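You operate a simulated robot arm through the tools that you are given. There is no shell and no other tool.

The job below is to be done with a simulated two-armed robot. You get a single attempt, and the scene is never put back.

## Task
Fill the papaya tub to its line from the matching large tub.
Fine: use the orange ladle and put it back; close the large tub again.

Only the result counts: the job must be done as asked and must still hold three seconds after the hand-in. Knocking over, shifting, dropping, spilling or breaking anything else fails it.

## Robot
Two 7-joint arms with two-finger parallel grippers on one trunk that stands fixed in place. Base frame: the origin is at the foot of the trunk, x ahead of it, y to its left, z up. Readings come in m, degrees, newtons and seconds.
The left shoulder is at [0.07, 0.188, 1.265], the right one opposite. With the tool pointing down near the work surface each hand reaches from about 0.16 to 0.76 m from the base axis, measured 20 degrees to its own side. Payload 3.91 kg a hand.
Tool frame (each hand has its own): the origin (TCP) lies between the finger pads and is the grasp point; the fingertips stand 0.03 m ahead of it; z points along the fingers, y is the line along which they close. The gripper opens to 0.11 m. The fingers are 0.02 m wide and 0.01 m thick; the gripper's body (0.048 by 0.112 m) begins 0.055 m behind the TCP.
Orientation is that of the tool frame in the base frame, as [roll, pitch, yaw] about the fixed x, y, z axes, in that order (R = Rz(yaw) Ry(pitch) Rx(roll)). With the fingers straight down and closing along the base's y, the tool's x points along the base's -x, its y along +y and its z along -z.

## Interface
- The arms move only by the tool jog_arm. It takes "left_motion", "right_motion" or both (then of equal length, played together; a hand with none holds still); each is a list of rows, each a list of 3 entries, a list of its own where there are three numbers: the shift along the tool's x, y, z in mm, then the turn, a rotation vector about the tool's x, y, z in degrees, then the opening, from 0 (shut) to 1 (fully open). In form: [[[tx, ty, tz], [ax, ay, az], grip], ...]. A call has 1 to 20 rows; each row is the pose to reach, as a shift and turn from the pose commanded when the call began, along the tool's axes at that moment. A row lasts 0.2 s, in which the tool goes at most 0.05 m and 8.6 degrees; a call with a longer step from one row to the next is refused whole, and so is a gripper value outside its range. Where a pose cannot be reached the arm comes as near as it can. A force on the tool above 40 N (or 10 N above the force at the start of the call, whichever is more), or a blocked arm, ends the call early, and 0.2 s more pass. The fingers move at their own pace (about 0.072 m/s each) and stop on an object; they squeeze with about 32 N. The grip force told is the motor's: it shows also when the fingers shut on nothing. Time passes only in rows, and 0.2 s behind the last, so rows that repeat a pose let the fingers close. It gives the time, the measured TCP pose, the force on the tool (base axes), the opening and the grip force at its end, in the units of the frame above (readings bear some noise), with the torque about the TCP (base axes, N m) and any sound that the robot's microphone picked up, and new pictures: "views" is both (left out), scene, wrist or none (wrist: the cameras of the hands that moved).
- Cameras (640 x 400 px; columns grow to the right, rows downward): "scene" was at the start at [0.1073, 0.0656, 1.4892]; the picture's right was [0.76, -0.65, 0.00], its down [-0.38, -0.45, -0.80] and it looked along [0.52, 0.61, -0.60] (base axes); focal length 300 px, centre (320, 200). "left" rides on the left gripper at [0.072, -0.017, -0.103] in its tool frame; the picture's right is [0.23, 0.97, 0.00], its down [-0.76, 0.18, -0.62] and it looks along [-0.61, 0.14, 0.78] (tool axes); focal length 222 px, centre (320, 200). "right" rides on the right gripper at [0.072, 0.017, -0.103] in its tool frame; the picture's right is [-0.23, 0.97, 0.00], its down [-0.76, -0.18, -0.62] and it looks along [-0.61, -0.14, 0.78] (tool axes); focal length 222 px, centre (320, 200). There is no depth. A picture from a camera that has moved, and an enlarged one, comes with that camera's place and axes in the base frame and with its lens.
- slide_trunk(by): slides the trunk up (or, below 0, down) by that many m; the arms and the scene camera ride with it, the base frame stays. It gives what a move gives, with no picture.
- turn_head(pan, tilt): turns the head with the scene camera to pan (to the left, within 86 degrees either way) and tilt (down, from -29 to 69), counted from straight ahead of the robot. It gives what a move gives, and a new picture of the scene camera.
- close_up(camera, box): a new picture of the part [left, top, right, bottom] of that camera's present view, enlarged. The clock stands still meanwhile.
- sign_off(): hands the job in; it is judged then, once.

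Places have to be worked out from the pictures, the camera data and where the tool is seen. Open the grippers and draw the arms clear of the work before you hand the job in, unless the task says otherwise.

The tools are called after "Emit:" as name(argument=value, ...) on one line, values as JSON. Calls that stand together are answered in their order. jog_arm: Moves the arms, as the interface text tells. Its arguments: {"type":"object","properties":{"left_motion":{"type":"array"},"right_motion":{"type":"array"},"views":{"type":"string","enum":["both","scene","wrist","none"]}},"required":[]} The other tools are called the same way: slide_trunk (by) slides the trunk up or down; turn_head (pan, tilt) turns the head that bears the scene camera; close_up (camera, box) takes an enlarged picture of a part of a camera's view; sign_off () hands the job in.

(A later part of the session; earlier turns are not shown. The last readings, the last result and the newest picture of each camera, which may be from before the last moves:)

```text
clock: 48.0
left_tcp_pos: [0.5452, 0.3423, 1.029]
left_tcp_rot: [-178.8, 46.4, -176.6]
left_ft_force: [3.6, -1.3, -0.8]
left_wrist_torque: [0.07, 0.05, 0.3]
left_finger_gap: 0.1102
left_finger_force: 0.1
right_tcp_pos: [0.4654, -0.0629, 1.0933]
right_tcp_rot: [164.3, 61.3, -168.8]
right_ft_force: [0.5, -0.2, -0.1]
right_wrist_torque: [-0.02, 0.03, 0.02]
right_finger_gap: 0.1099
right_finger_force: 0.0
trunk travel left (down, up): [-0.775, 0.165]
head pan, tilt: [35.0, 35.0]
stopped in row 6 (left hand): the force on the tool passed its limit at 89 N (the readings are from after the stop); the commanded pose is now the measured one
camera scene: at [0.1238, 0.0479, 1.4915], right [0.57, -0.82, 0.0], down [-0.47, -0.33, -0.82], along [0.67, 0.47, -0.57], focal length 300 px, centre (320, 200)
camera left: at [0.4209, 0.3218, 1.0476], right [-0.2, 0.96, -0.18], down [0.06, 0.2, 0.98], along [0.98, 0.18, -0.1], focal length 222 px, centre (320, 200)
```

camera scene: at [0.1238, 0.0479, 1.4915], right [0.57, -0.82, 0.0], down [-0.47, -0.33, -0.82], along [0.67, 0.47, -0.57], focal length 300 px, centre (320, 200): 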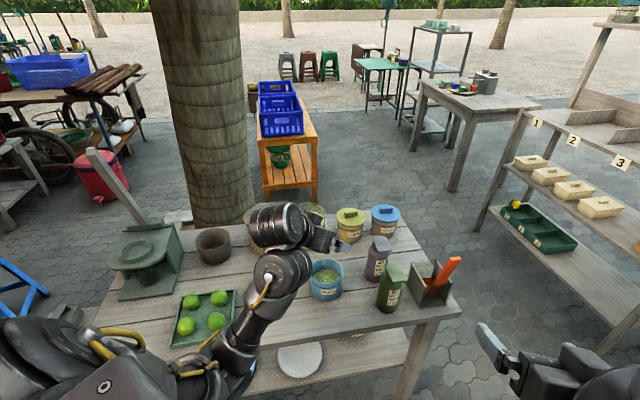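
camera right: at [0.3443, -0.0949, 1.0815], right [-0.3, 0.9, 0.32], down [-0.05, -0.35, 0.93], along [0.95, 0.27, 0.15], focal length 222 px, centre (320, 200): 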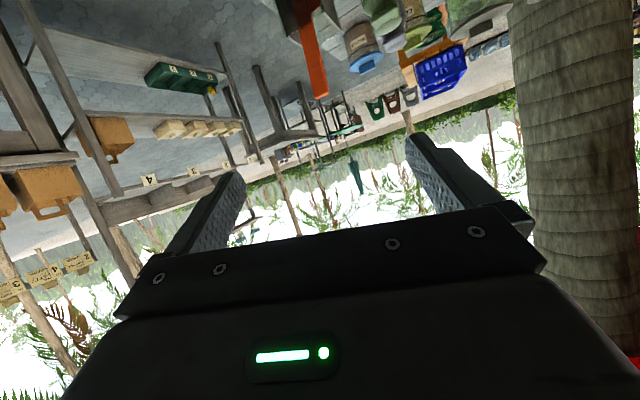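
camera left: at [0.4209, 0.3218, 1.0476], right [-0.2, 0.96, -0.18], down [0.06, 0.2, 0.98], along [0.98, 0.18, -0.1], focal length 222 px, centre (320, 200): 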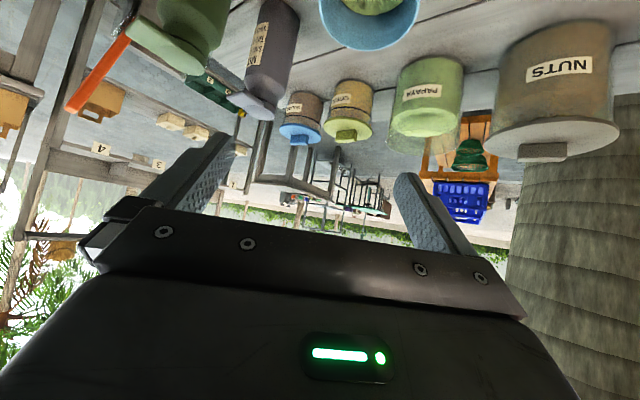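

An 89 N spike stopped the move midway, but no contact persists now (3.6 N) and nothing is near the hand. It was probably the arm flipping posture quickly. I'll inspect the table to be sure before continuing more slowly.

Emit:
close_up(camera="scene", box=[150, 190, 470, 390])

Emit:
close_up(camera="left", box=[0, 0, 640, 250])

```text
2.00 times, centred on (310, 290) of scene
camera zoom: at [0.1238, 0.0479, 1.4915], right [0.57, -0.82, 0.0], down [-0.47, -0.33, -0.82], along [0.67, 0.47, -0.57], focal length 601 px, centre (340, 20)
```

zoom: 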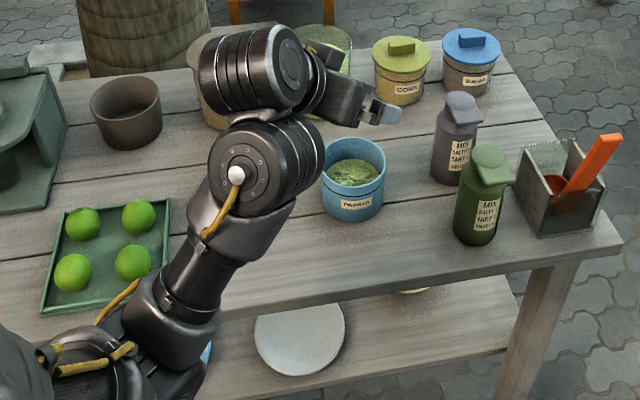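

```text
1.00 times, centred on (320, 125) of left (not enlarged: the box is as wide or as high as the picture)
camera zoom: at [0.4209, 0.3218, 1.0476], right [-0.2, 0.96, -0.18], down [0.06, 0.2, 0.98], along [0.98, 0.18, -0.1], focal length 222 px, centre (320, 275)
```

zoom: 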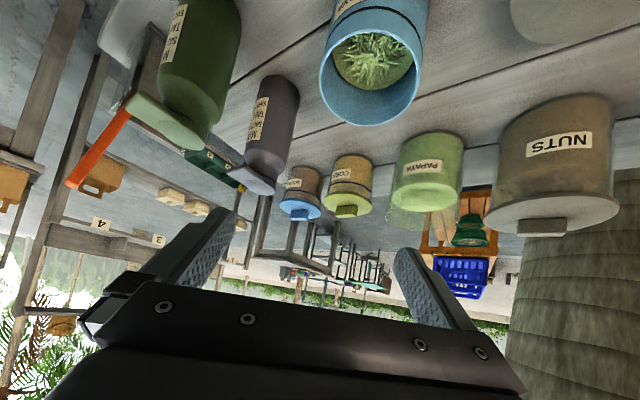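

Everything is in place. I'll continue the swing more gently, with about 5° and 13 mm per row.

Emit:
jog_arm(left_motion=[[[-5.5, -12.5, 1.3], [3.5, 0, 3.34], 1], [[-11, -25, 2.6], [7, 0, 6.7], 1], [[-16.6, -37.5, 4], [10.5, 0, 10], 1], [[-22, -50, 5.3], [14, 0, 13.4], 1], [[-27.7, -62.5, 6.6], [17.5, 0, 16.7], 1], [[-33, -75, 7.9], [21, 0, 20], 1], [[-38.8, -87.5, 9.2], [24.5, 0, 23.4], 1], [[-44, -100, 10.6], [28, 0, 26.7], 1], [[-49.9, -112.5, 11.9], [31.5, 0, 30], 1], [[-55.4, -125, 13.2], [35, 0, 33.4], 1]], views="both")

```text
clock: 48.3
left_tcp_pos: [0.5463, 0.3419, 1.0309]
left_tcp_rot: [-178.8, 46.8, -177.5]
left_ft_force: [2.7, 3.1, -1.4]
left_wrist_torque: [-0.07, -0.14, -0.25]
left_finger_gap: 0.1099
left_finger_force: 0.0
right_tcp_pos: [0.4653, -0.0617, 1.0939]
right_tcp_rot: [164.5, 61.3, -168.7]
right_ft_force: [0.3, 0.6, 0.1]
right_wrist_torque: [-0.01, -0.01, 0.0]
right_finger_gap: 0.1099
right_finger_force: 0.0
trunk travel left (down, up): [-0.775, 0.165]
head pan, tilt: [35.0, 35.0]
stopped in row 1 (left hand): the force on the tool passed its limit at 56 N (the readings are from after the stop); the commanded pose is now the measured one
camera scene: at [0.123, 0.0493, 1.4915], right [0.57, -0.82, 0.0], down [-0.47, -0.33, -0.82], along [0.67, 0.47, -0.57], focal length 300 px, centre (320, 200)
camera left: at [0.4216, 0.323, 1.0486], right [-0.18, 0.97, -0.18], down [0.06, 0.19, 0.98], along [0.98, 0.17, -0.1], focal length 222 px, centre (320, 200)
```

scene: 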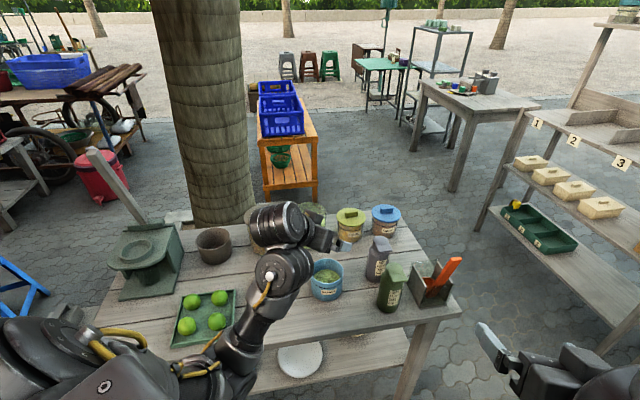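
left: 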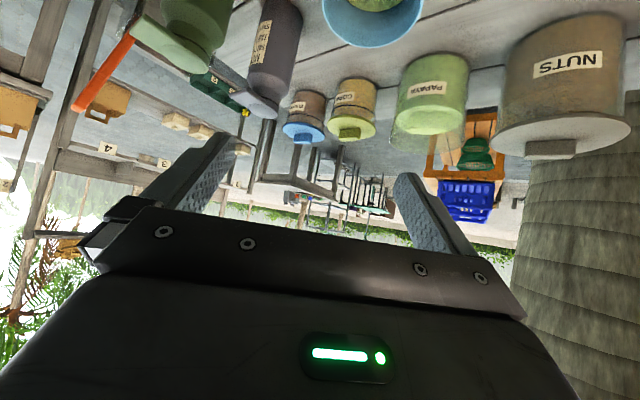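

It's blocked again at once. The hand's camera is probably pressing on the folded forearm, since the arm is too close to the body. I'll extend outward first (away from the fold), to about (0.66, 0.40, 1.06).

Emit:
jog_arm(left_motion=[[[-10, 5, 6], [-0.7, 0, -0.7], 1], [[-25, 13, 16], [-1.8, 0, -1.7], 1], [[-50, 26, 32], [-3.6, 0, -3.4], 1], [[-75, 40, 48], [-5.5, 0, -5.1], 1], [[-102, 53, 64], [-7.3, 0, -6.8], 1]], views="scene")

```text
clock: 49.5
left_tcp_pos: [0.6627, 0.3983, 1.06]
left_tcp_rot: [-178.8, 46.4, -167.7]
left_ft_force: [0.0, 0.8, 0.2]
left_wrist_torque: [-0.01, -0.02, -0.02]
left_finger_gap: 0.1099
left_finger_force: 0.0
right_tcp_pos: [0.4666, -0.0617, 1.0935]
right_tcp_rot: [164.4, 61.3, -168.7]
right_ft_force: [-0.5, 0.2, -0.1]
right_wrist_torque: [0.0, 0.02, 0.01]
right_finger_gap: 0.1099
right_finger_force: 0.0
trunk travel left (down, up): [-0.775, 0.165]
head pan, tilt: [35.0, 35.0]
camera scene: at [0.124, 0.0493, 1.4914], right [0.57, -0.82, 0.0], down [-0.47, -0.33, -0.82], along [0.67, 0.47, -0.57], focal length 300 px, centre (320, 200)
```

scene: 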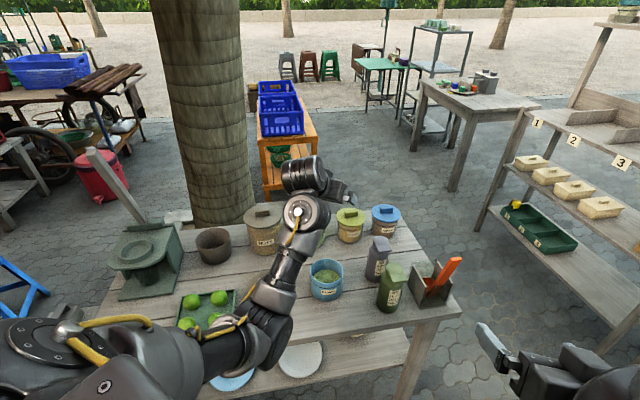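

The arm is free again. Now I'll swing toward the ladle at this extended distance, in 10 small rows.

Emit:
jog_arm(left_motion=[[[4, -24, -4], [4.15, 0, 3.95], 1], [[8, -47, -8], [8.3, 0, 7.9], 1], [[12, -71, -12], [12.5, 0, 11.9], 1], [[16, -95, -16], [16.6, 0, 15.8], 1], [[20, -118, -20], [20.8, 0, 19.8], 1], [[23, -142, -25], [24.9, 0, 23.7], 1], [[27, -165, -29], [29.1, 0, 27.7], 1], [[31, -189, -33], [33.2, 0, 31.6], 1], [[35, -213, -37], [37.4, 0, 35.6], 1], [[39, -236, -41], [41.5, 0, 39.5], 1]], views="both")

```text
clock: 51.9
left_tcp_pos: [0.6608, 0.1971, 1.069]
left_tcp_rot: [177.0, 46.1, 135.2]
left_ft_force: [0.2, -0.3, 0.2]
left_wrist_torque: [0.02, 0.0, 0.0]
left_finger_gap: 0.1101
left_finger_force: 0.0
right_tcp_pos: [0.4665, -0.0613, 1.0939]
right_tcp_rot: [164.5, 61.4, -168.6]
right_ft_force: [-0.6, 1.1, -0.4]
right_wrist_torque: [-0.04, -0.02, -0.01]
right_finger_gap: 0.1099
right_finger_force: 0.1
trunk travel left (down, up): [-0.775, 0.165]
head pan, tilt: [35.0, 35.0]
stopped in row 10 (left hand): the arm was blocked; the commanded pose is now the measured one
camera scene: at [0.123, 0.0501, 1.4915], right [0.57, -0.82, 0.0], down [-0.47, -0.33, -0.82], along [0.67, 0.47, -0.57], focal length 300 px, centre (320, 200)
camera left: at [0.5566, 0.2698, 1.0879], right [0.55, 0.83, -0.13], down [0.15, 0.05, 0.99], along [0.82, -0.56, -0.1], focal length 222 px, centre (320, 200)
```

scene: 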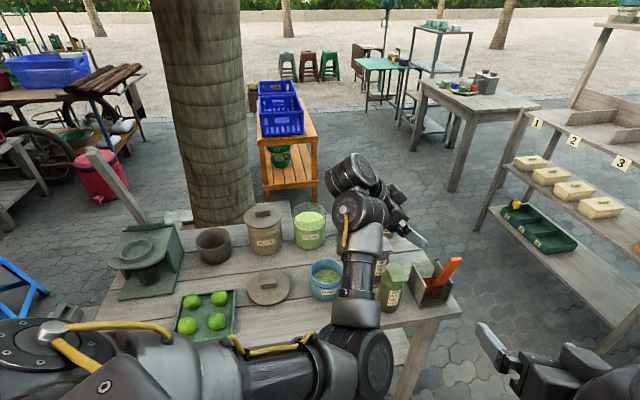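
left: 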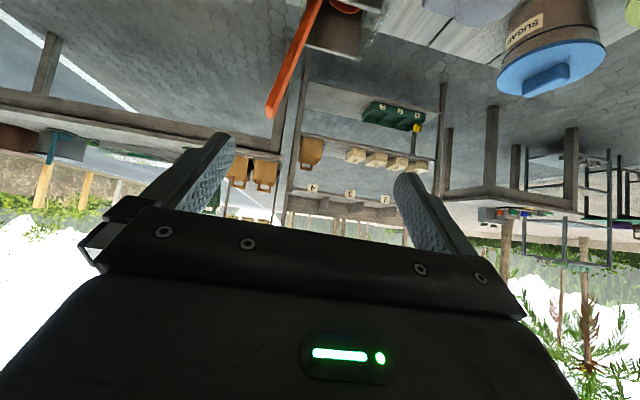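

The hand is at (0.661, 0.197, 1.069), pointing at az -45°. The elbow is low this time, but I'll try moving to the pre-grasp point by the handle, rolling ~16° to match the handle's lean.

Emit:
jog_arm(left_motion=[[[0.5, -11, 20], [-1.7, 0.2, 2.4], 1], [[1, -23, 41], [-3.4, 0.3, 4.8], 1], [[1.5, -34, 62], [-5, 0.5, 7.1], 1], [[2, -46, 82], [-6.7, 0.6, 9.5], 1], [[2.5, -57, 103], [-8.4, 0.8, 11.9], 1]], views="both")

```text
clock: 53.3
left_tcp_pos: [0.6967, 0.1831, 1.0168]
left_tcp_rot: [153.7, 39.7, 121.4]
left_ft_force: [0.5, -1.2, 1.1]
left_wrist_torque: [0.0, 0.0, 0.03]
left_finger_gap: 0.11
left_finger_force: 0.0
left hand out of reach, approached as far as the arm can: row 5
right_tcp_pos: [0.4656, -0.0622, 1.0943]
right_tcp_rot: [164.4, 61.3, -168.7]
right_ft_force: [-0.4, -0.2, 0.1]
right_wrist_torque: [0.0, 0.01, -0.01]
right_finger_gap: 0.1097
right_finger_force: 0.0
trunk travel left (down, up): [-0.775, 0.165]
head pan, tilt: [35.0, 35.0]
stopped in row 5 (left hand): the arm was blocked; the commanded pose is now the measured one
camera scene: at [0.123, 0.0491, 1.4915], right [0.57, -0.82, 0.0], down [-0.47, -0.33, -0.82], along [0.67, 0.47, -0.57], focal length 300 px, centre (320, 200)
camera left: at [0.5868, 0.2461, 1.0367], right [0.51, 0.84, 0.19], down [-0.01, -0.21, 0.98], along [0.86, -0.5, -0.1], focal length 222 px, centre (320, 200)
```

scene: 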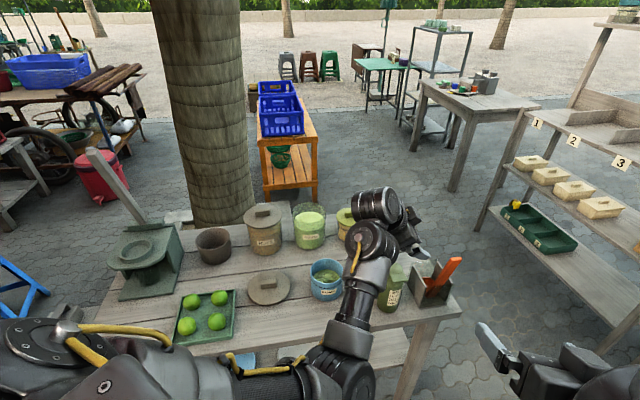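
left: 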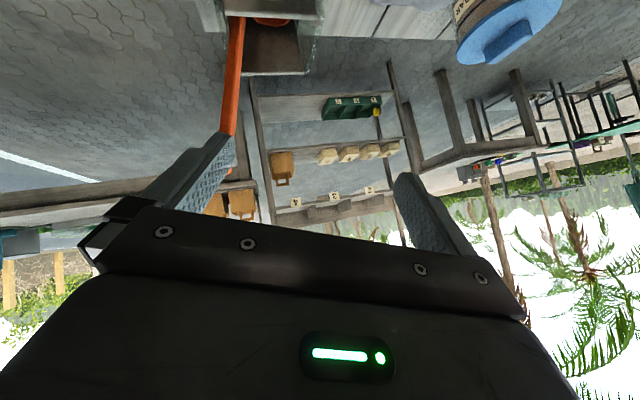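

The low-elbow posture can't reach the handle. I'll retreat up-left and turn the tool straight down in the open space near (0.62, 0.45, 1.12), hoping the elbow rises again as in my first pass.

Emit:
jog_arm(left_motion=[[[17, 22, -24], [2.7, 5.1, -0.1], 1], [[35, 44, -48], [5.4, 10.3, -0.2], 1], [[52, 66, -72], [8.1, 15.4, -0.3], 1], [[70, 88, -96], [10.8, 20.6, -0.4], 1], [[88, 111, -120], [13.4, 25.7, -0.6], 1], [[105, 133, -144], [16.1, 30.8, -0.7], 1], [[123, 155, -168], [18.8, 36, -0.8], 1], [[140, 177, -192], [21.5, 41.1, -0.9], 1]], views="scene")

```text
clock: 55.1
left_tcp_pos: [0.6615, 0.3475, 0.9721]
left_tcp_rot: [177.0, 6.0, 131.4]
left_ft_force: [-0.1, 0.1, -0.1]
left_wrist_torque: [0.0, 0.01, 0.03]
left_finger_gap: 0.1097
left_finger_force: 0.0
left hand out of reach, approached as far as the arm can: row 4, 5, 6, 7, 8
right_tcp_pos: [0.4655, -0.0629, 1.0937]
right_tcp_rot: [164.4, 61.4, -168.8]
right_ft_force: [-0.5, 0.4, -0.1]
right_wrist_torque: [0.02, -0.01, -0.02]
right_finger_gap: 0.1099
right_finger_force: 0.1
trunk travel left (down, up): [-0.775, 0.165]
head pan, tilt: [35.0, 35.0]
camera scene: at [0.1219, 0.0485, 1.4918], right [0.57, -0.82, 0.0], down [-0.47, -0.33, -0.82], along [0.67, 0.47, -0.57], focal length 300 px, centre (320, 200)
```

scene: 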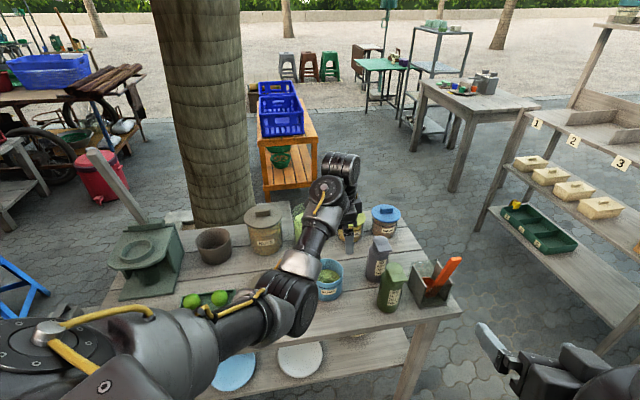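

In this posture the hand is steep (nearly tool-down) with the fingers already closing across the handle's thin direction, which suits gripping the handle near its tip. I'll try gliding above the green bottle to a pre-grasp beside the handle, tilting the tool to match the handle's lean.

Emit:
jog_arm(left_motion=[[[-21, -16, -2], [-1.7, -2.2, 0], 0.5], [[-43, -33, -4], [-3.4, -4.3, 0], 0.5], [[-64, -49, -6], [-5.1, -6.5, 0.1], 0.5], [[-86, -66, -7], [-6.8, -8.6, 0.1], 0.5], [[-107, -83, -2], [-8.5, -10.8, 0.1], 0.5], [[-127, -100, 5], [-10.2, -12.9, 0.2], 0.5], [[-148, -117, 11], [-11.9, -15.1, 0.2], 0.5], [[-169, -134, 18], [-13.6, -17.2, 0.2], 0.5]], views="both")

```text
clock: 56.9
left_tcp_pos: [0.6725, 0.1326, 0.9702]
left_tcp_rot: [162.4, 23.0, 127.9]
left_ft_force: [-0.1, 0.3, -0.4]
left_wrist_torque: [-0.02, 0.01, 0.03]
left_finger_gap: 0.0549
left_finger_force: 0.1
right_tcp_pos: [0.466, -0.0624, 1.0934]
right_tcp_rot: [164.2, 61.4, -168.8]
right_ft_force: [-0.3, 1.2, -0.2]
right_wrist_torque: [-0.02, 0.0, 0.01]
right_finger_gap: 0.11
right_finger_force: 0.1
trunk travel left (down, up): [-0.775, 0.165]
head pan, tilt: [35.0, 35.0]
camera scene: at [0.1231, 0.0486, 1.4916], right [0.57, -0.82, 0.0], down [-0.47, -0.33, -0.82], along [0.67, 0.47, -0.57], focal length 300 px, centre (320, 200)
camera left: at [0.5707, 0.1858, 1.0272], right [0.53, 0.83, 0.18], down [0.26, -0.36, 0.89], along [0.8, -0.43, -0.41], focal length 222 px, centre (320, 200)
```

scene: 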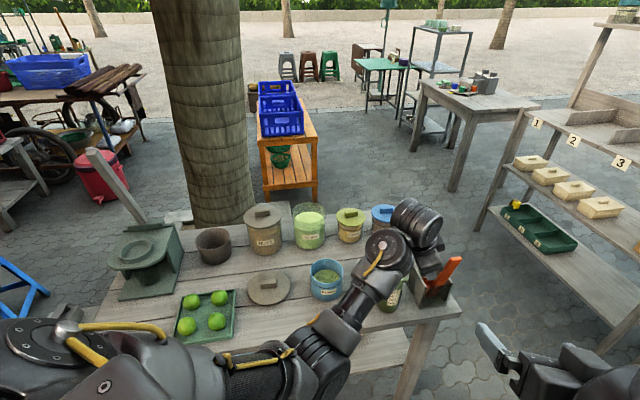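
left: 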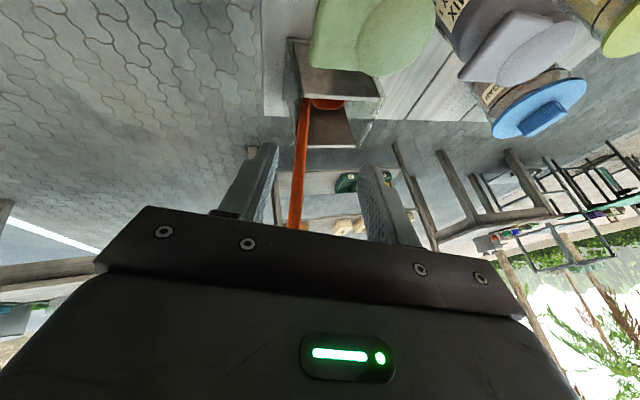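

The left hand reached the pre-grasp with the handle visible between the fingers, and my triangulated handle point projects exactly where the handle appears. I'll move in along the computed line to straddle the handle.

Emit:
jog_arm(left_motion=[[[-15, -3, 13], [0, 0, 0], 0.5], [[-30, -6, 26], [0, 0, 0], 0.5], [[-45, -6, 40], [0, 0, 0], 0.5], [[-61, -6, 53], [0, 0, 0], 0.5]], views="both")

Emit:
close_up(camera="left", box=[200, 80, 440, 240])

Emit:
close_up(camera="scene", box=[370, 190, 490, 310])

```text
clock: 57.9
left_tcp_pos: [0.7244, 0.0777, 0.9422]
left_tcp_rot: [162.5, 22.9, 128.0]
left_ft_force: [0.4, 0.9, -0.8]
left_wrist_torque: [0.0, -0.03, 0.01]
left_finger_gap: 0.0552
left_finger_force: 0.1
right_tcp_pos: [0.467, -0.0624, 1.0941]
right_tcp_rot: [164.2, 61.3, -168.7]
right_ft_force: [0.1, -0.7, 0.2]
right_wrist_torque: [0.01, 0.03, 0.02]
right_finger_gap: 0.11
right_finger_force: 0.0
trunk travel left (down, up): [-0.775, 0.165]
head pan, tilt: [35.0, 35.0]
camera scene: at [0.1238, 0.0482, 1.4915], right [0.57, -0.82, 0.0], down [-0.47, -0.33, -0.82], along [0.67, 0.47, -0.57], focal length 300 px, centre (320, 200)
camera left: at [0.6251, 0.1311, 1.0001], right [0.53, 0.83, 0.18], down [0.26, -0.36, 0.89], along [0.8, -0.43, -0.41], focal length 222 px, centre (320, 200)
```

scene: 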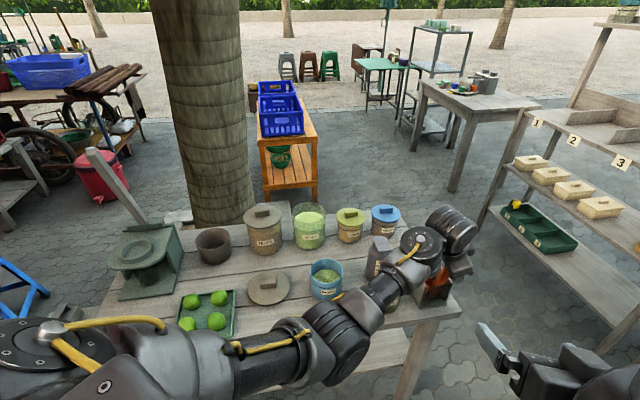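
left: 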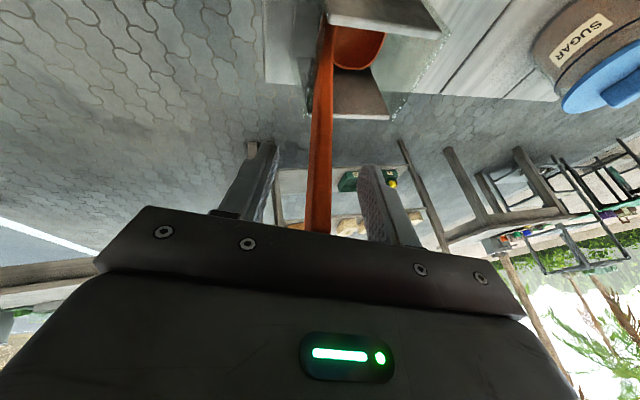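

```text
2.50 times, centred on (320, 160) of left
camera zoom: at [0.6251, 0.1311, 1.0001], right [0.53, 0.83, 0.18], down [0.26, -0.36, 0.89], along [0.8, -0.43, -0.41], focal length 555 px, centre (320, 300)
```

zoom: 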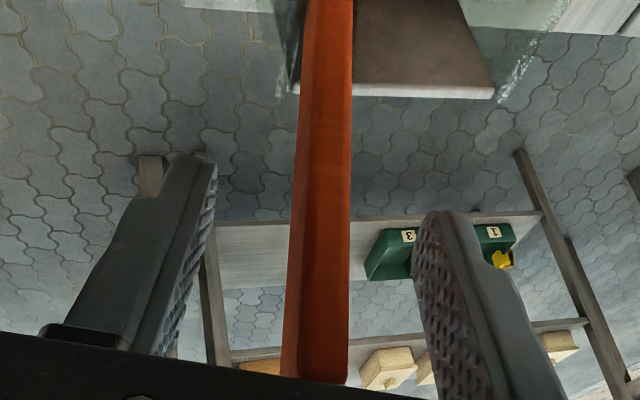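

```text
3.33 times, centred on (430, 250) of scene
camera zoom: at [0.1238, 0.0482, 1.4915], right [0.57, -0.82, 0.0], down [-0.47, -0.33, -0.82], along [0.67, 0.47, -0.57], focal length 1001 px, centre (-47, 33)
```

zoom: 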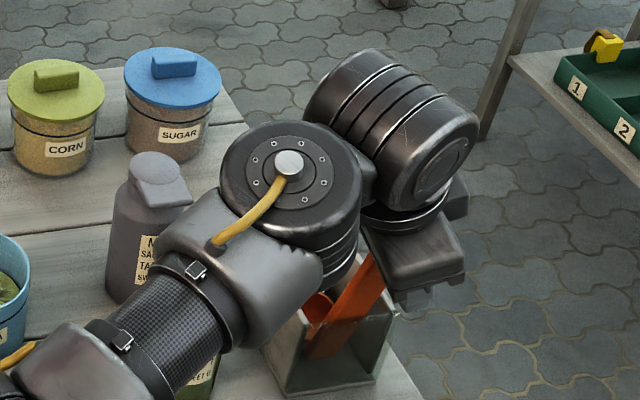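

The handle is centred between the pads. I'll close the gripper on it.

Emit:
jog_arm(left_motion=[[[0, 0, 0], [0, 0, 0], 0.3], [[0, 0, 0], [0, 0, 0], 0.1], [[0, 0, 0], [0, 0, 0], 0], [[0, 0, 0], [0, 0, 0], 0], [[0, 0, 0], [0, 0, 0], 0]], views="wrist")

Emit:
close_up(camera="left", box=[200, 0, 480, 240])

```text
clock: 59.1
left_tcp_pos: [0.7252, 0.0793, 0.942]
left_tcp_rot: [162.6, 22.9, 128.1]
left_ft_force: [-1.4, -1.4, -0.1]
left_wrist_torque: [-0.26, 0.16, -0.06]
left_finger_gap: 0.0095
left_finger_force: 31.9
right_tcp_pos: [0.4659, -0.0617, 1.0926]
right_tcp_rot: [164.4, 61.3, -168.8]
right_ft_force: [-0.4, -1.0, -0.3]
right_wrist_torque: [0.0, 0.03, -0.01]
right_finger_gap: 0.1103
right_finger_force: 0.0
trunk travel left (down, up): [-0.775, 0.165]
head pan, tilt: [35.0, 35.0]
camera left: at [0.6246, 0.1317, 1.0006], right [0.53, 0.83, 0.18], down [0.26, -0.36, 0.89], along [0.8, -0.43, -0.41], focal length 222 px, centre (320, 200)
```

left: 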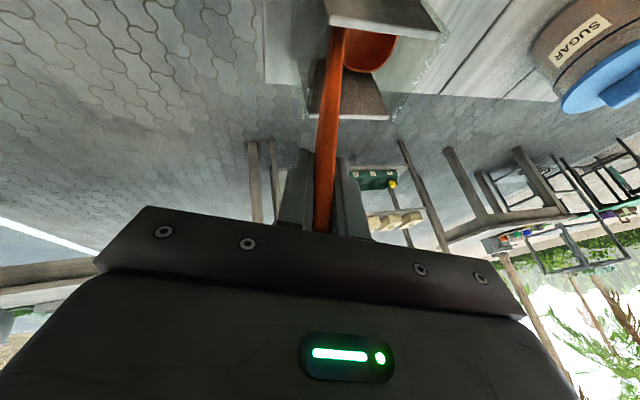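

```text
1.67 times, centred on (340, 120) of left
camera zoom: at [0.6246, 0.1317, 1.0006], right [0.53, 0.83, 0.18], down [0.26, -0.36, 0.89], along [0.8, -0.43, -0.41], focal length 370 px, centre (287, 333)
```

zoom: 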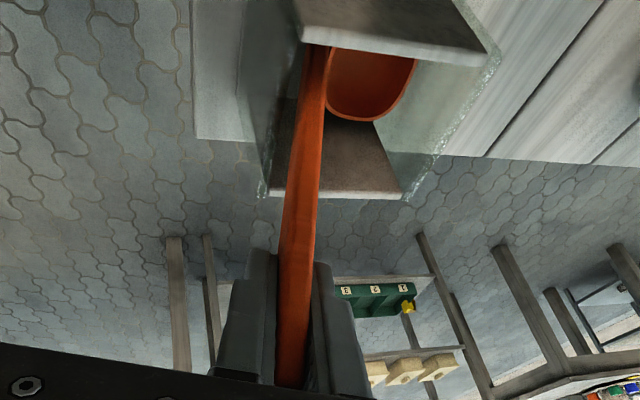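

The ladle is gripped (gap 9.5 mm, 32 N). I'll remember this pose for the return: TCP (0.7252, 0.0793, 0.942), rot (162.6, 22.9, 128.1). Now I'll lift it straight up by 120 mm in small steps.

Emit:
jog_arm(left_motion=[[[-3.9, 2.8, -8.8], [0, 0, 0], 0], [[-11.7, 8.3, -26.3], [0, 0, 0], 0], [[-19.5, 13.9, -43.9], [0, 0, 0], 0], [[-27.3, 19.5, -61.4], [0, 0, 0], 0], [[-35.1, 25, -79], [0, 0, 0], 0], [[-42.9, 30.6, -96.5], [0, 0, 0], 0], [[-46.9, 33.4, -105.3], [0, 0, 0], 0]], views="both")

Emit:
close_up(camera="left", box=[200, 0, 480, 240])

Emit:
close_up(camera="scene", box=[370, 160, 510, 320])

```text
clock: 60.7
left_tcp_pos: [0.7288, 0.0806, 1.0654]
left_tcp_rot: [162.6, 22.8, 127.9]
left_ft_force: [-0.5, 0.0, -0.6]
left_wrist_torque: [-0.01, 0.02, -0.01]
left_finger_gap: 0.0094
left_finger_force: 31.4
right_tcp_pos: [0.4662, -0.0619, 1.0942]
right_tcp_rot: [164.4, 61.4, -168.6]
right_ft_force: [-0.7, 0.2, -0.6]
right_wrist_torque: [0.03, -0.01, 0.0]
right_finger_gap: 0.1098
right_finger_force: 0.1
trunk travel left (down, up): [-0.775, 0.165]
head pan, tilt: [35.0, 35.0]
camera scene: at [0.1232, 0.0493, 1.4915], right [0.57, -0.82, 0.0], down [-0.47, -0.33, -0.82], along [0.67, 0.47, -0.57], focal length 300 px, centre (320, 200)
camera left: at [0.6272, 0.1332, 1.1227], right [0.53, 0.83, 0.18], down [0.26, -0.36, 0.89], along [0.8, -0.43, -0.41], focal length 222 px, centre (320, 200)
```

scene: 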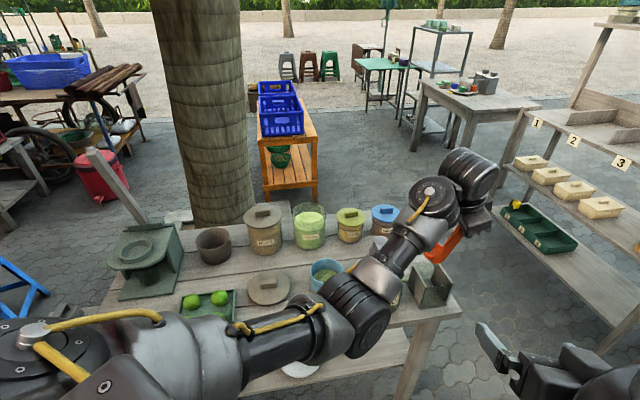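
left: 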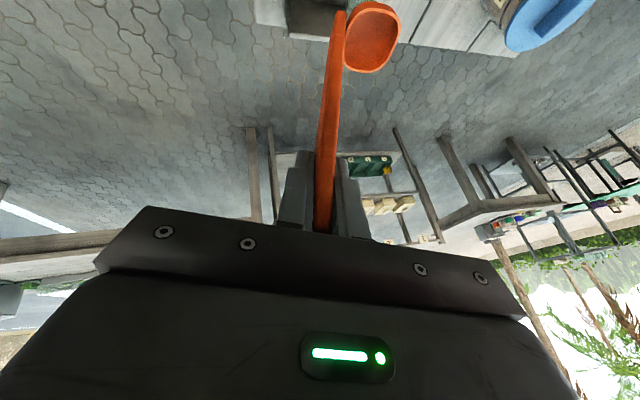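

```text
1.67 times, centred on (340, 120) of left
camera zoom: at [0.6272, 0.1332, 1.1227], right [0.53, 0.83, 0.18], down [0.26, -0.36, 0.89], along [0.8, -0.43, -0.41], focal length 370 px, centre (287, 333)
```

zoom: 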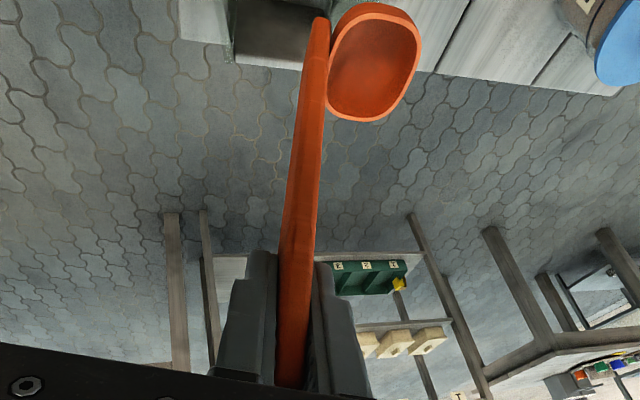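

```text
2.50 times, centred on (440, 240) of scene
camera zoom: at [0.1232, 0.0493, 1.4915], right [0.57, -0.82, 0.0], down [-0.47, -0.33, -0.82], along [0.67, 0.47, -0.57], focal length 751 px, centre (20, 100)
```

zoom: 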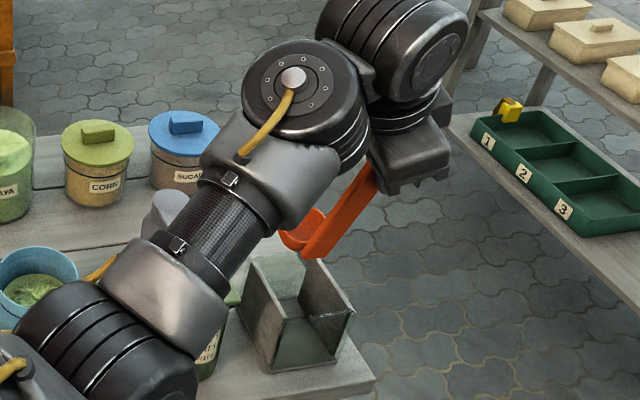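

The ladle is out cleanly with its bowl on the +e2 side. I'll raise it another 80 mm and rotate it ~16° so the handle stands vertical, then check the bowl's attitude.

Emit:
jog_arm(left_motion=[[[-7.8, 5.6, -17.5], [3, 0, -1.3], 0], [[-15.6, 11.1, -35.1], [6, 0, -2.7], 0], [[-23.5, 16.7, -52.6], [9.1, 0, -4], 0], [[-31.3, 22.3, -70.2], [12.1, 0, -5.4], 0], [[-31.3, 22.3, -70.2], [15.1, 0, -6.7], 0]], views="both")

Emit:
close_up(camera="left", box=[240, 0, 480, 200])

Emit:
close_up(camera="scene", box=[390, 120, 530, 290])

```text
clock: 61.4
left_tcp_pos: [0.7295, 0.0798, 1.1092]
left_tcp_rot: [170.1, 24.2, 131.2]
left_ft_force: [17.9, 0.9, -13.1]
left_wrist_torque: [-0.86, 0.11, -1.24]
left_finger_gap: 0.0097
left_finger_force: 32.0
right_tcp_pos: [0.4662, -0.0627, 1.0941]
right_tcp_rot: [164.4, 61.4, -168.7]
right_ft_force: [0.3, -0.4, -0.1]
right_wrist_torque: [-0.01, 0.01, 0.01]
right_finger_gap: 0.1101
right_finger_force: 0.1
trunk travel left (down, up): [-0.775, 0.165]
head pan, tilt: [35.0, 35.0]
stopped in row 3 (left hand): the force on the tool passed its limit at 77 N (the readings are from after the stop); the commanded pose is now the measured one
camera scene: at [0.1231, 0.049, 1.4915], right [0.57, -0.82, 0.0], down [-0.47, -0.33, -0.82], along [0.67, 0.47, -0.57], focal length 300 px, centre (320, 200)
camera left: at [0.6325, 0.138, 1.1703], right [0.54, 0.84, 0.06], down [0.33, -0.28, 0.9], along [0.77, -0.47, -0.43], focal length 222 px, centre (320, 200)
```

scene: 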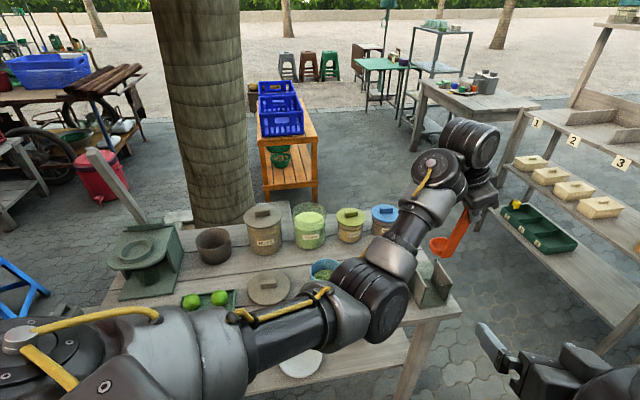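
left: 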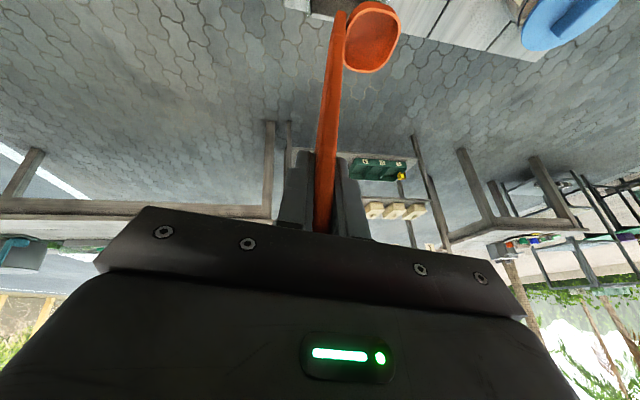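

```text
2.00 times, centred on (360, 100) of left
camera zoom: at [0.6325, 0.138, 1.1703], right [0.54, 0.84, 0.06], down [0.33, -0.28, 0.9], along [0.77, -0.47, -0.43], focal length 444 px, centre (240, 400)
```

zoom: 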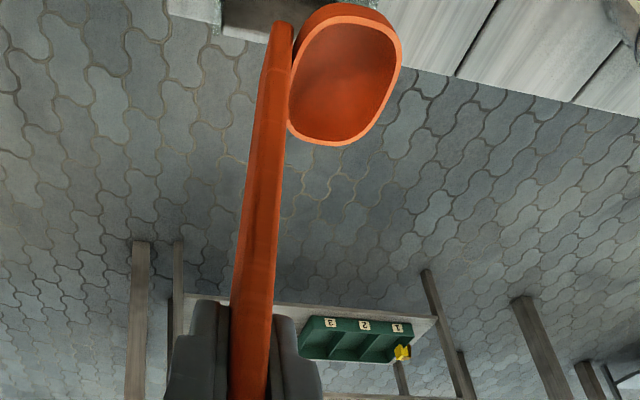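

```text
2.35 times, centred on (460, 205) of scene
camera zoom: at [0.1231, 0.049, 1.4915], right [0.57, -0.82, 0.0], down [-0.47, -0.33, -0.82], along [0.67, 0.47, -0.57], focal length 707 px, centre (-9, 188)
```

zoom: 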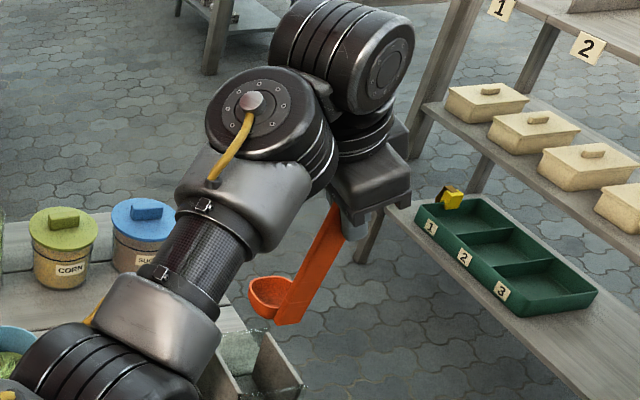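

The 77 N stop is the hand's camera pressing against its own forearm, because the wrist folds too tightly when I raise the tool in this posture. I'll back down 45 mm and raise the trunk instead, so the ladle goes up with no change in the arm's posture.

Emit:
jog_arm(left_motion=[[[6, -2.3, 13], [0, 0, 0], 0], [[12, -4.6, 26], [0, 0, 0], 0], [[18, -6.9, 39.5], [0, 0, 0], 0]], views="none")

Emit:
slide_trunk(by=0.16)

```text
clock: 62.2
left_tcp_pos: [0.7294, 0.0795, 1.0653]
left_tcp_rot: [170.2, 24.2, 131.1]
left_ft_force: [0.0, 1.0, 0.3]
left_wrist_torque: [-0.02, 0.02, 0.0]
left_finger_gap: 0.0097
left_finger_force: 31.6
right_tcp_pos: [0.467, -0.0622, 1.0935]
right_tcp_rot: [164.4, 61.3, -168.6]
right_ft_force: [0.2, 0.9, 0.6]
right_wrist_torque: [0.01, -0.02, 0.0]
right_finger_gap: 0.1097
right_finger_force: 0.1
trunk travel left (down, up): [-0.775, 0.165]
head pan, tilt: [35.0, 35.0]
```

```text
clock: 64.0
left_tcp_pos: [0.731, 0.0813, 1.226]
left_tcp_rot: [170.1, 24.0, 131.3]
left_ft_force: [-0.2, -0.5, -0.3]
left_wrist_torque: [-0.03, 0.0, 0.02]
left_finger_gap: 0.0096
left_finger_force: 31.7
right_tcp_pos: [0.4653, -0.0621, 1.2537]
right_tcp_rot: [164.4, 61.4, -168.7]
right_ft_force: [0.4, -0.2, 1.0]
right_wrist_torque: [-0.03, 0.03, -0.01]
right_finger_gap: 0.11
right_finger_force: 0.1
trunk travel left (down, up): [-0.935, 0.005]
head pan, tilt: [35.0, 35.0]
```

The trunk is up, and the ladle is now well above everything (TCP z≈1.226). I'll carry it to above the large papaya tub, turning the tool so its slant points forward and the handle stands vertical.

Emit:
jog_arm(left_motion=[[[23, 26, -6], [-0.8, 0.4, -3.5], 0], [[46, 51, -12], [-1.5, 0.8, -7.1], 0], [[70, 77, -18], [-2.3, 1.2, -10.6], 0], [[93, 103, -24], [-3.1, 1.5, -14.1], 0], [[116, 128, -30], [-3.8, 1.9, -17.7], 0], [[139, 154, -36], [-4.6, 2.3, -21.2], 0], [[162, 180, -42], [-5.4, 2.7, -24.7], 0], [[185, 205, -48], [-6.1, 3.1, -28.3], 0], [[209, 231, -54], [-6.9, 3.5, -31.8], 0], [[232, 257, -60], [-7.7, 3.8, -35.3], 0], [[255, 282, -66], [-8.4, 4.2, -38.9], 0], [[278, 308, -72], [-9.2, 4.6, -42.4], 0]], views="both")

```text
clock: 66.6
left_tcp_pos: [0.7497, 0.5027, 1.2238]
left_tcp_rot: [-179.7, 23.1, 177.9]
left_ft_force: [-0.1, 0.5, -1.2]
left_wrist_torque: [-0.01, -0.03, 0.03]
left_finger_gap: 0.0093
left_finger_force: 31.6
right_tcp_pos: [0.4651, -0.06, 1.2544]
right_tcp_rot: [164.5, 61.4, -168.7]
right_ft_force: [-0.8, 0.1, -0.5]
right_wrist_torque: [0.0, 0.01, 0.01]
right_finger_gap: 0.11
right_finger_force: 0.0
trunk travel left (down, up): [-0.935, 0.005]
head pan, tilt: [35.0, 35.0]
camera scene: at [0.123, 0.0512, 1.6514], right [0.57, -0.82, 0.0], down [-0.47, -0.33, -0.82], along [0.67, 0.47, -0.57], focal length 300 px, centre (320, 200)
camera left: at [0.6402, 0.4912, 1.291], right [-0.17, 0.98, -0.09], down [0.46, 0.16, 0.87], along [0.87, 0.11, -0.48], focal length 222 px, centre (320, 200)
```

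scene: 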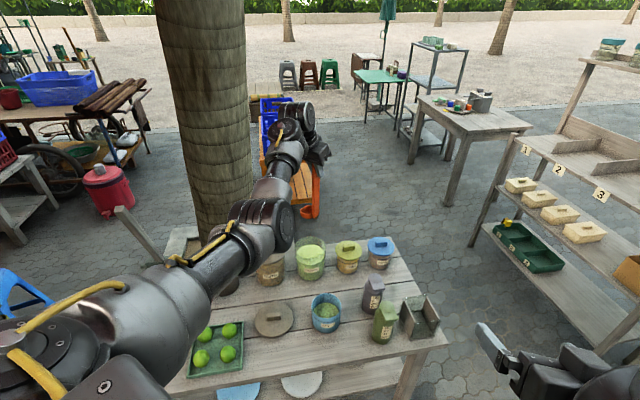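
left: 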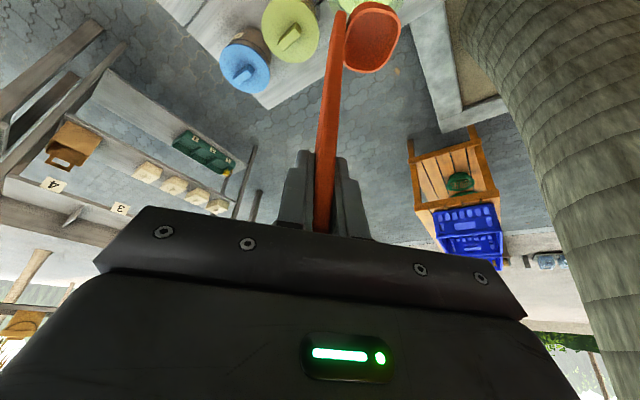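

Now I'm above the large tub with no trouble. I'll zoom in to see the bowl's attitude and where it sits relative to the tub.

Emit:
close_up(camera="scene", box=[260, 150, 380, 300])

Emit:
close_up(camera="left", box=[260, 0, 460, 130])

Emit:
close_up(camera="scene", box=[290, 180, 340, 230])

```text
2.67 times, centred on (320, 225) of scene
camera zoom: at [0.123, 0.0512, 1.6514], right [0.57, -0.82, 0.0], down [-0.47, -0.33, -0.82], along [0.67, 0.47, -0.57], focal length 801 px, centre (320, 133)
```

zoom: 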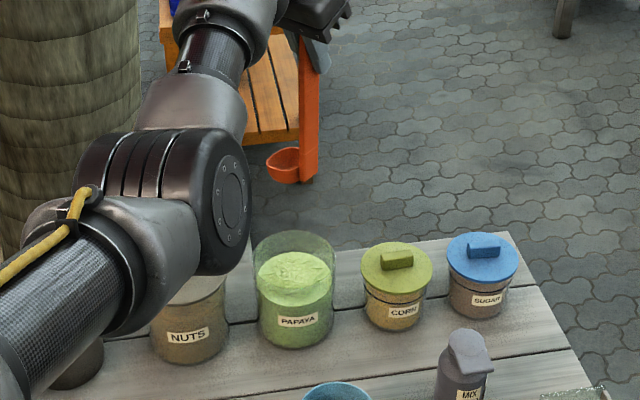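

```text
3.08 times, centred on (360, 65) of left
camera zoom: at [0.6402, 0.4912, 1.291], right [-0.17, 0.98, -0.09], down [0.46, 0.16, 0.87], along [0.87, 0.11, -0.48], focal length 684 px, centre (197, 615)
```

zoom: 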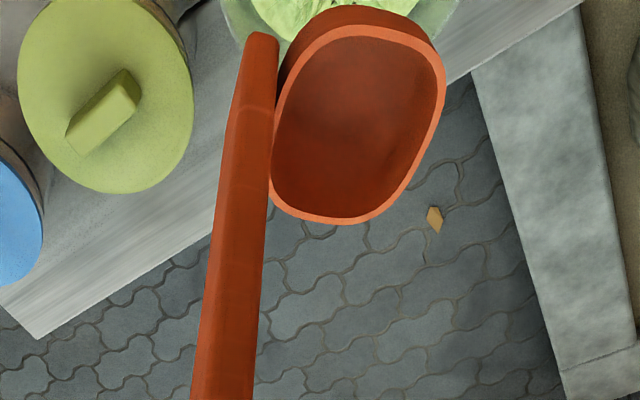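

```text
8.00 times, centred on (315, 205) of scene
camera zoom: at [0.123, 0.0512, 1.6514], right [0.57, -0.82, 0.0], down [-0.47, -0.33, -0.82], along [0.67, 0.47, -0.57], focal length 2404 px, centre (360, 160)
```

zoom: 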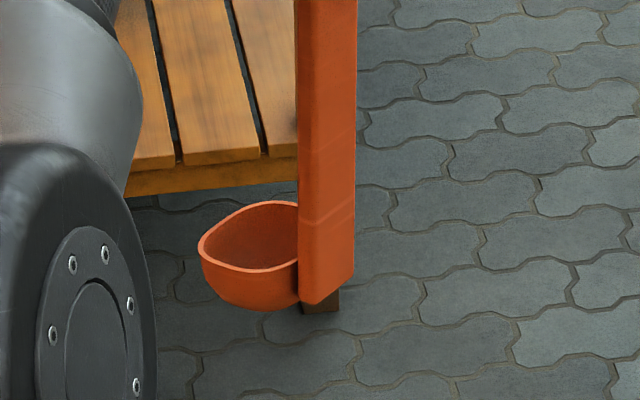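

Triangulation gives the bowl's rim centre at (−0.007, +0.036, −0.162) from the TCP, with the rim level. The tub's centre is ≈(0.759, 0.541), its rim at ≈0.88 and the contents at ≈0.84. I'll shift ~16 mm to centre the ladle in the tub's mouth.

Emit:
jog_arm(left_motion=[[[-6, 4, 3], [0, 0, 0], 0], [[-13, 8, 5.5], [0, 0, 0], 0]], views="none")

Emit:
slide_trunk(by=-0.12)

Emit:
turn_head(pan=38, tilt=38)

Emit:
close_up(camera="scene", box=[270, 110, 390, 230])

Emit:
close_up(camera="left", box=[240, 0, 480, 150])

```text
clock: 67.2
left_tcp_pos: [0.7638, 0.5102, 1.2254]
left_tcp_rot: [-179.9, 23.1, 177.9]
left_ft_force: [0.0, 0.4, -0.4]
left_wrist_torque: [0.0, 0.02, 0.0]
left_finger_gap: 0.0094
left_finger_force: 32.2
right_tcp_pos: [0.4658, -0.0609, 1.2538]
right_tcp_rot: [164.5, 61.3, -168.7]
right_ft_force: [-0.3, 0.3, 0.9]
right_wrist_torque: [0.04, -0.01, 0.02]
right_finger_gap: 0.1099
right_finger_force: 0.1
trunk travel left (down, up): [-0.935, 0.005]
head pan, tilt: [35.0, 35.0]
```

```text
clock: 68.7
left_tcp_pos: [0.7642, 0.5094, 1.1057]
left_tcp_rot: [-179.8, 23.1, 177.9]
left_ft_force: [-0.9, -1.1, -0.3]
left_wrist_torque: [-0.01, 0.02, -0.02]
left_finger_gap: 0.0095
left_finger_force: 31.9
right_tcp_pos: [0.4652, -0.062, 1.1337]
right_tcp_rot: [164.3, 61.4, -168.7]
right_ft_force: [0.2, 0.0, 0.7]
right_wrist_torque: [-0.01, 0.01, 0.0]
right_finger_gap: 0.11
right_finger_force: 0.2
trunk travel left (down, up): [-0.815, 0.125]
head pan, tilt: [35.0, 35.0]
```

```text
clock: 69.3
left_tcp_pos: [0.7639, 0.5093, 1.1057]
left_tcp_rot: [-179.9, 23.0, 177.9]
left_ft_force: [0.0, -0.2, -0.1]
left_wrist_torque: [-0.03, 0.0, -0.01]
left_finger_gap: 0.0095
left_finger_force: 32.1
right_tcp_pos: [0.4662, -0.0618, 1.1343]
right_tcp_rot: [164.4, 61.4, -168.7]
right_ft_force: [0.5, 0.5, -0.5]
right_wrist_torque: [-0.04, 0.01, 0.04]
right_finger_gap: 0.1103
right_finger_force: 0.0
trunk travel left (down, up): [-0.815, 0.125]
head pan, tilt: [38.0, 38.0]
camera scene: at [0.1189, 0.0519, 1.527], right [0.62, -0.79, 0.0], down [-0.49, -0.38, -0.79], along [0.62, 0.48, -0.62], focal length 300 px, centre (320, 200)
```

scene: 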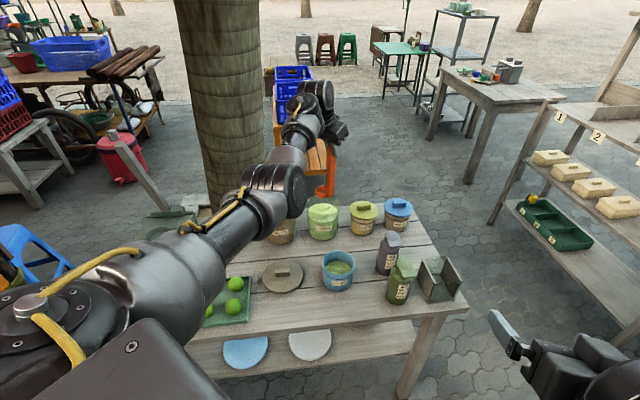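

```text
3.33 times, centred on (330, 170) of scene
camera zoom: at [0.1189, 0.0519, 1.527], right [0.62, -0.79, 0.0], down [-0.49, -0.38, -0.79], along [0.62, 0.48, -0.62], focal length 1001 px, centre (287, 300)
```

zoom: 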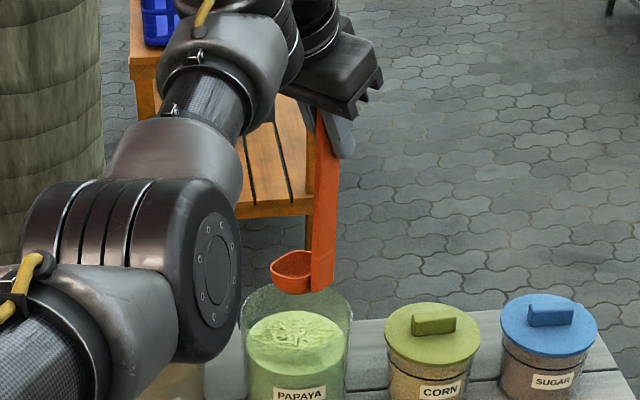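

```text
2.67 times, centred on (360, 75) of left
camera zoom: at [0.6553, 0.4966, 1.1716], right [-0.17, 0.98, -0.09], down [0.46, 0.16, 0.87], along [0.87, 0.11, -0.48], focal length 592 px, centre (213, 533)
```

zoom: 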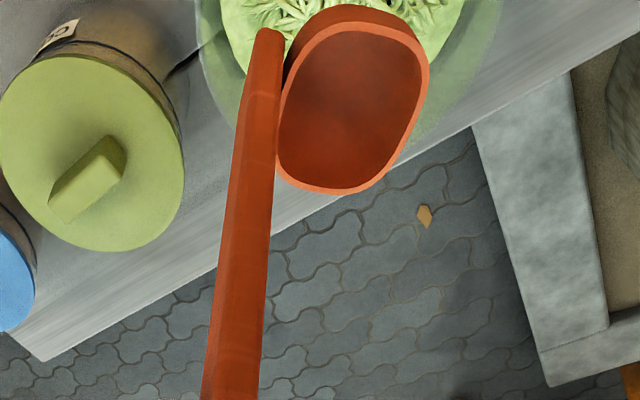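

The ladle is centred over the tub's mouth by both views. I'll lower with the trunk by 80 mm so the bowl's bottom just meets the papaya, and check.

Emit:
slide_trunk(by=-0.08)

Emit:
close_up(camera="scene", box=[260, 120, 400, 240])

Emit:
close_up(camera="left", box=[240, 0, 480, 150])

```text
clock: 70.5
left_tcp_pos: [0.7639, 0.5088, 1.025]
left_tcp_rot: [-179.9, 23.2, 177.9]
left_ft_force: [0.6, -0.8, -0.5]
left_wrist_torque: [-0.06, 0.01, 0.02]
left_finger_gap: 0.0097
left_finger_force: 31.9
right_tcp_pos: [0.4658, -0.0615, 1.0534]
right_tcp_rot: [164.4, 61.4, -168.7]
right_ft_force: [-0.3, -0.2, 0.1]
right_wrist_torque: [-0.01, 0.0, -0.01]
right_finger_gap: 0.1097
right_finger_force: 0.0
trunk travel left (down, up): [-0.735, 0.205]
head pan, tilt: [38.0, 38.0]
```

```text
3.33 times, centred on (330, 180) of scene
camera zoom: at [0.1189, 0.052, 1.447], right [0.62, -0.79, 0.0], down [-0.49, -0.38, -0.79], along [0.62, 0.48, -0.62], focal length 1001 px, centre (287, 267)
```

zoom: 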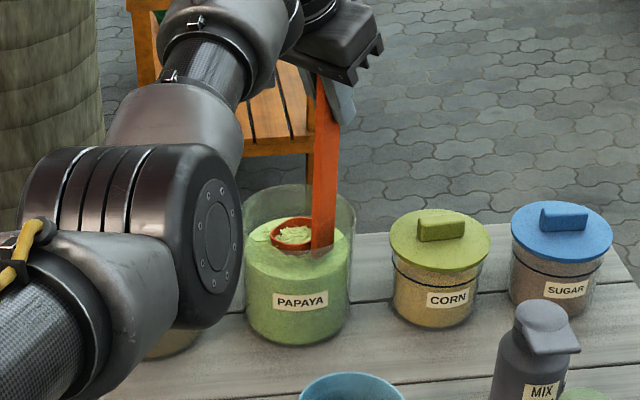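

```text
2.67 times, centred on (360, 75) of left
camera zoom: at [0.6553, 0.4967, 1.0917], right [-0.17, 0.98, -0.09], down [0.46, 0.16, 0.87], along [0.87, 0.11, -0.48], focal length 592 px, centre (213, 533)
```

zoom: 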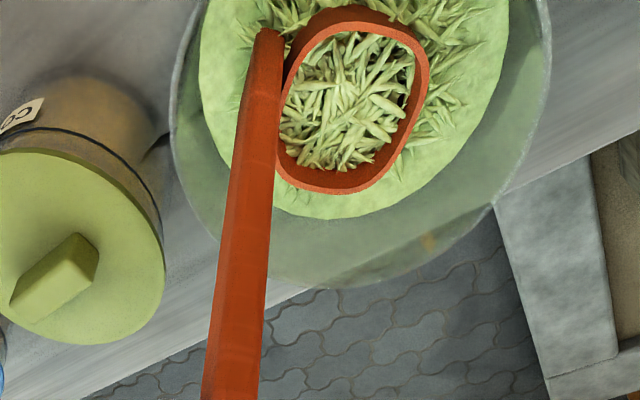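

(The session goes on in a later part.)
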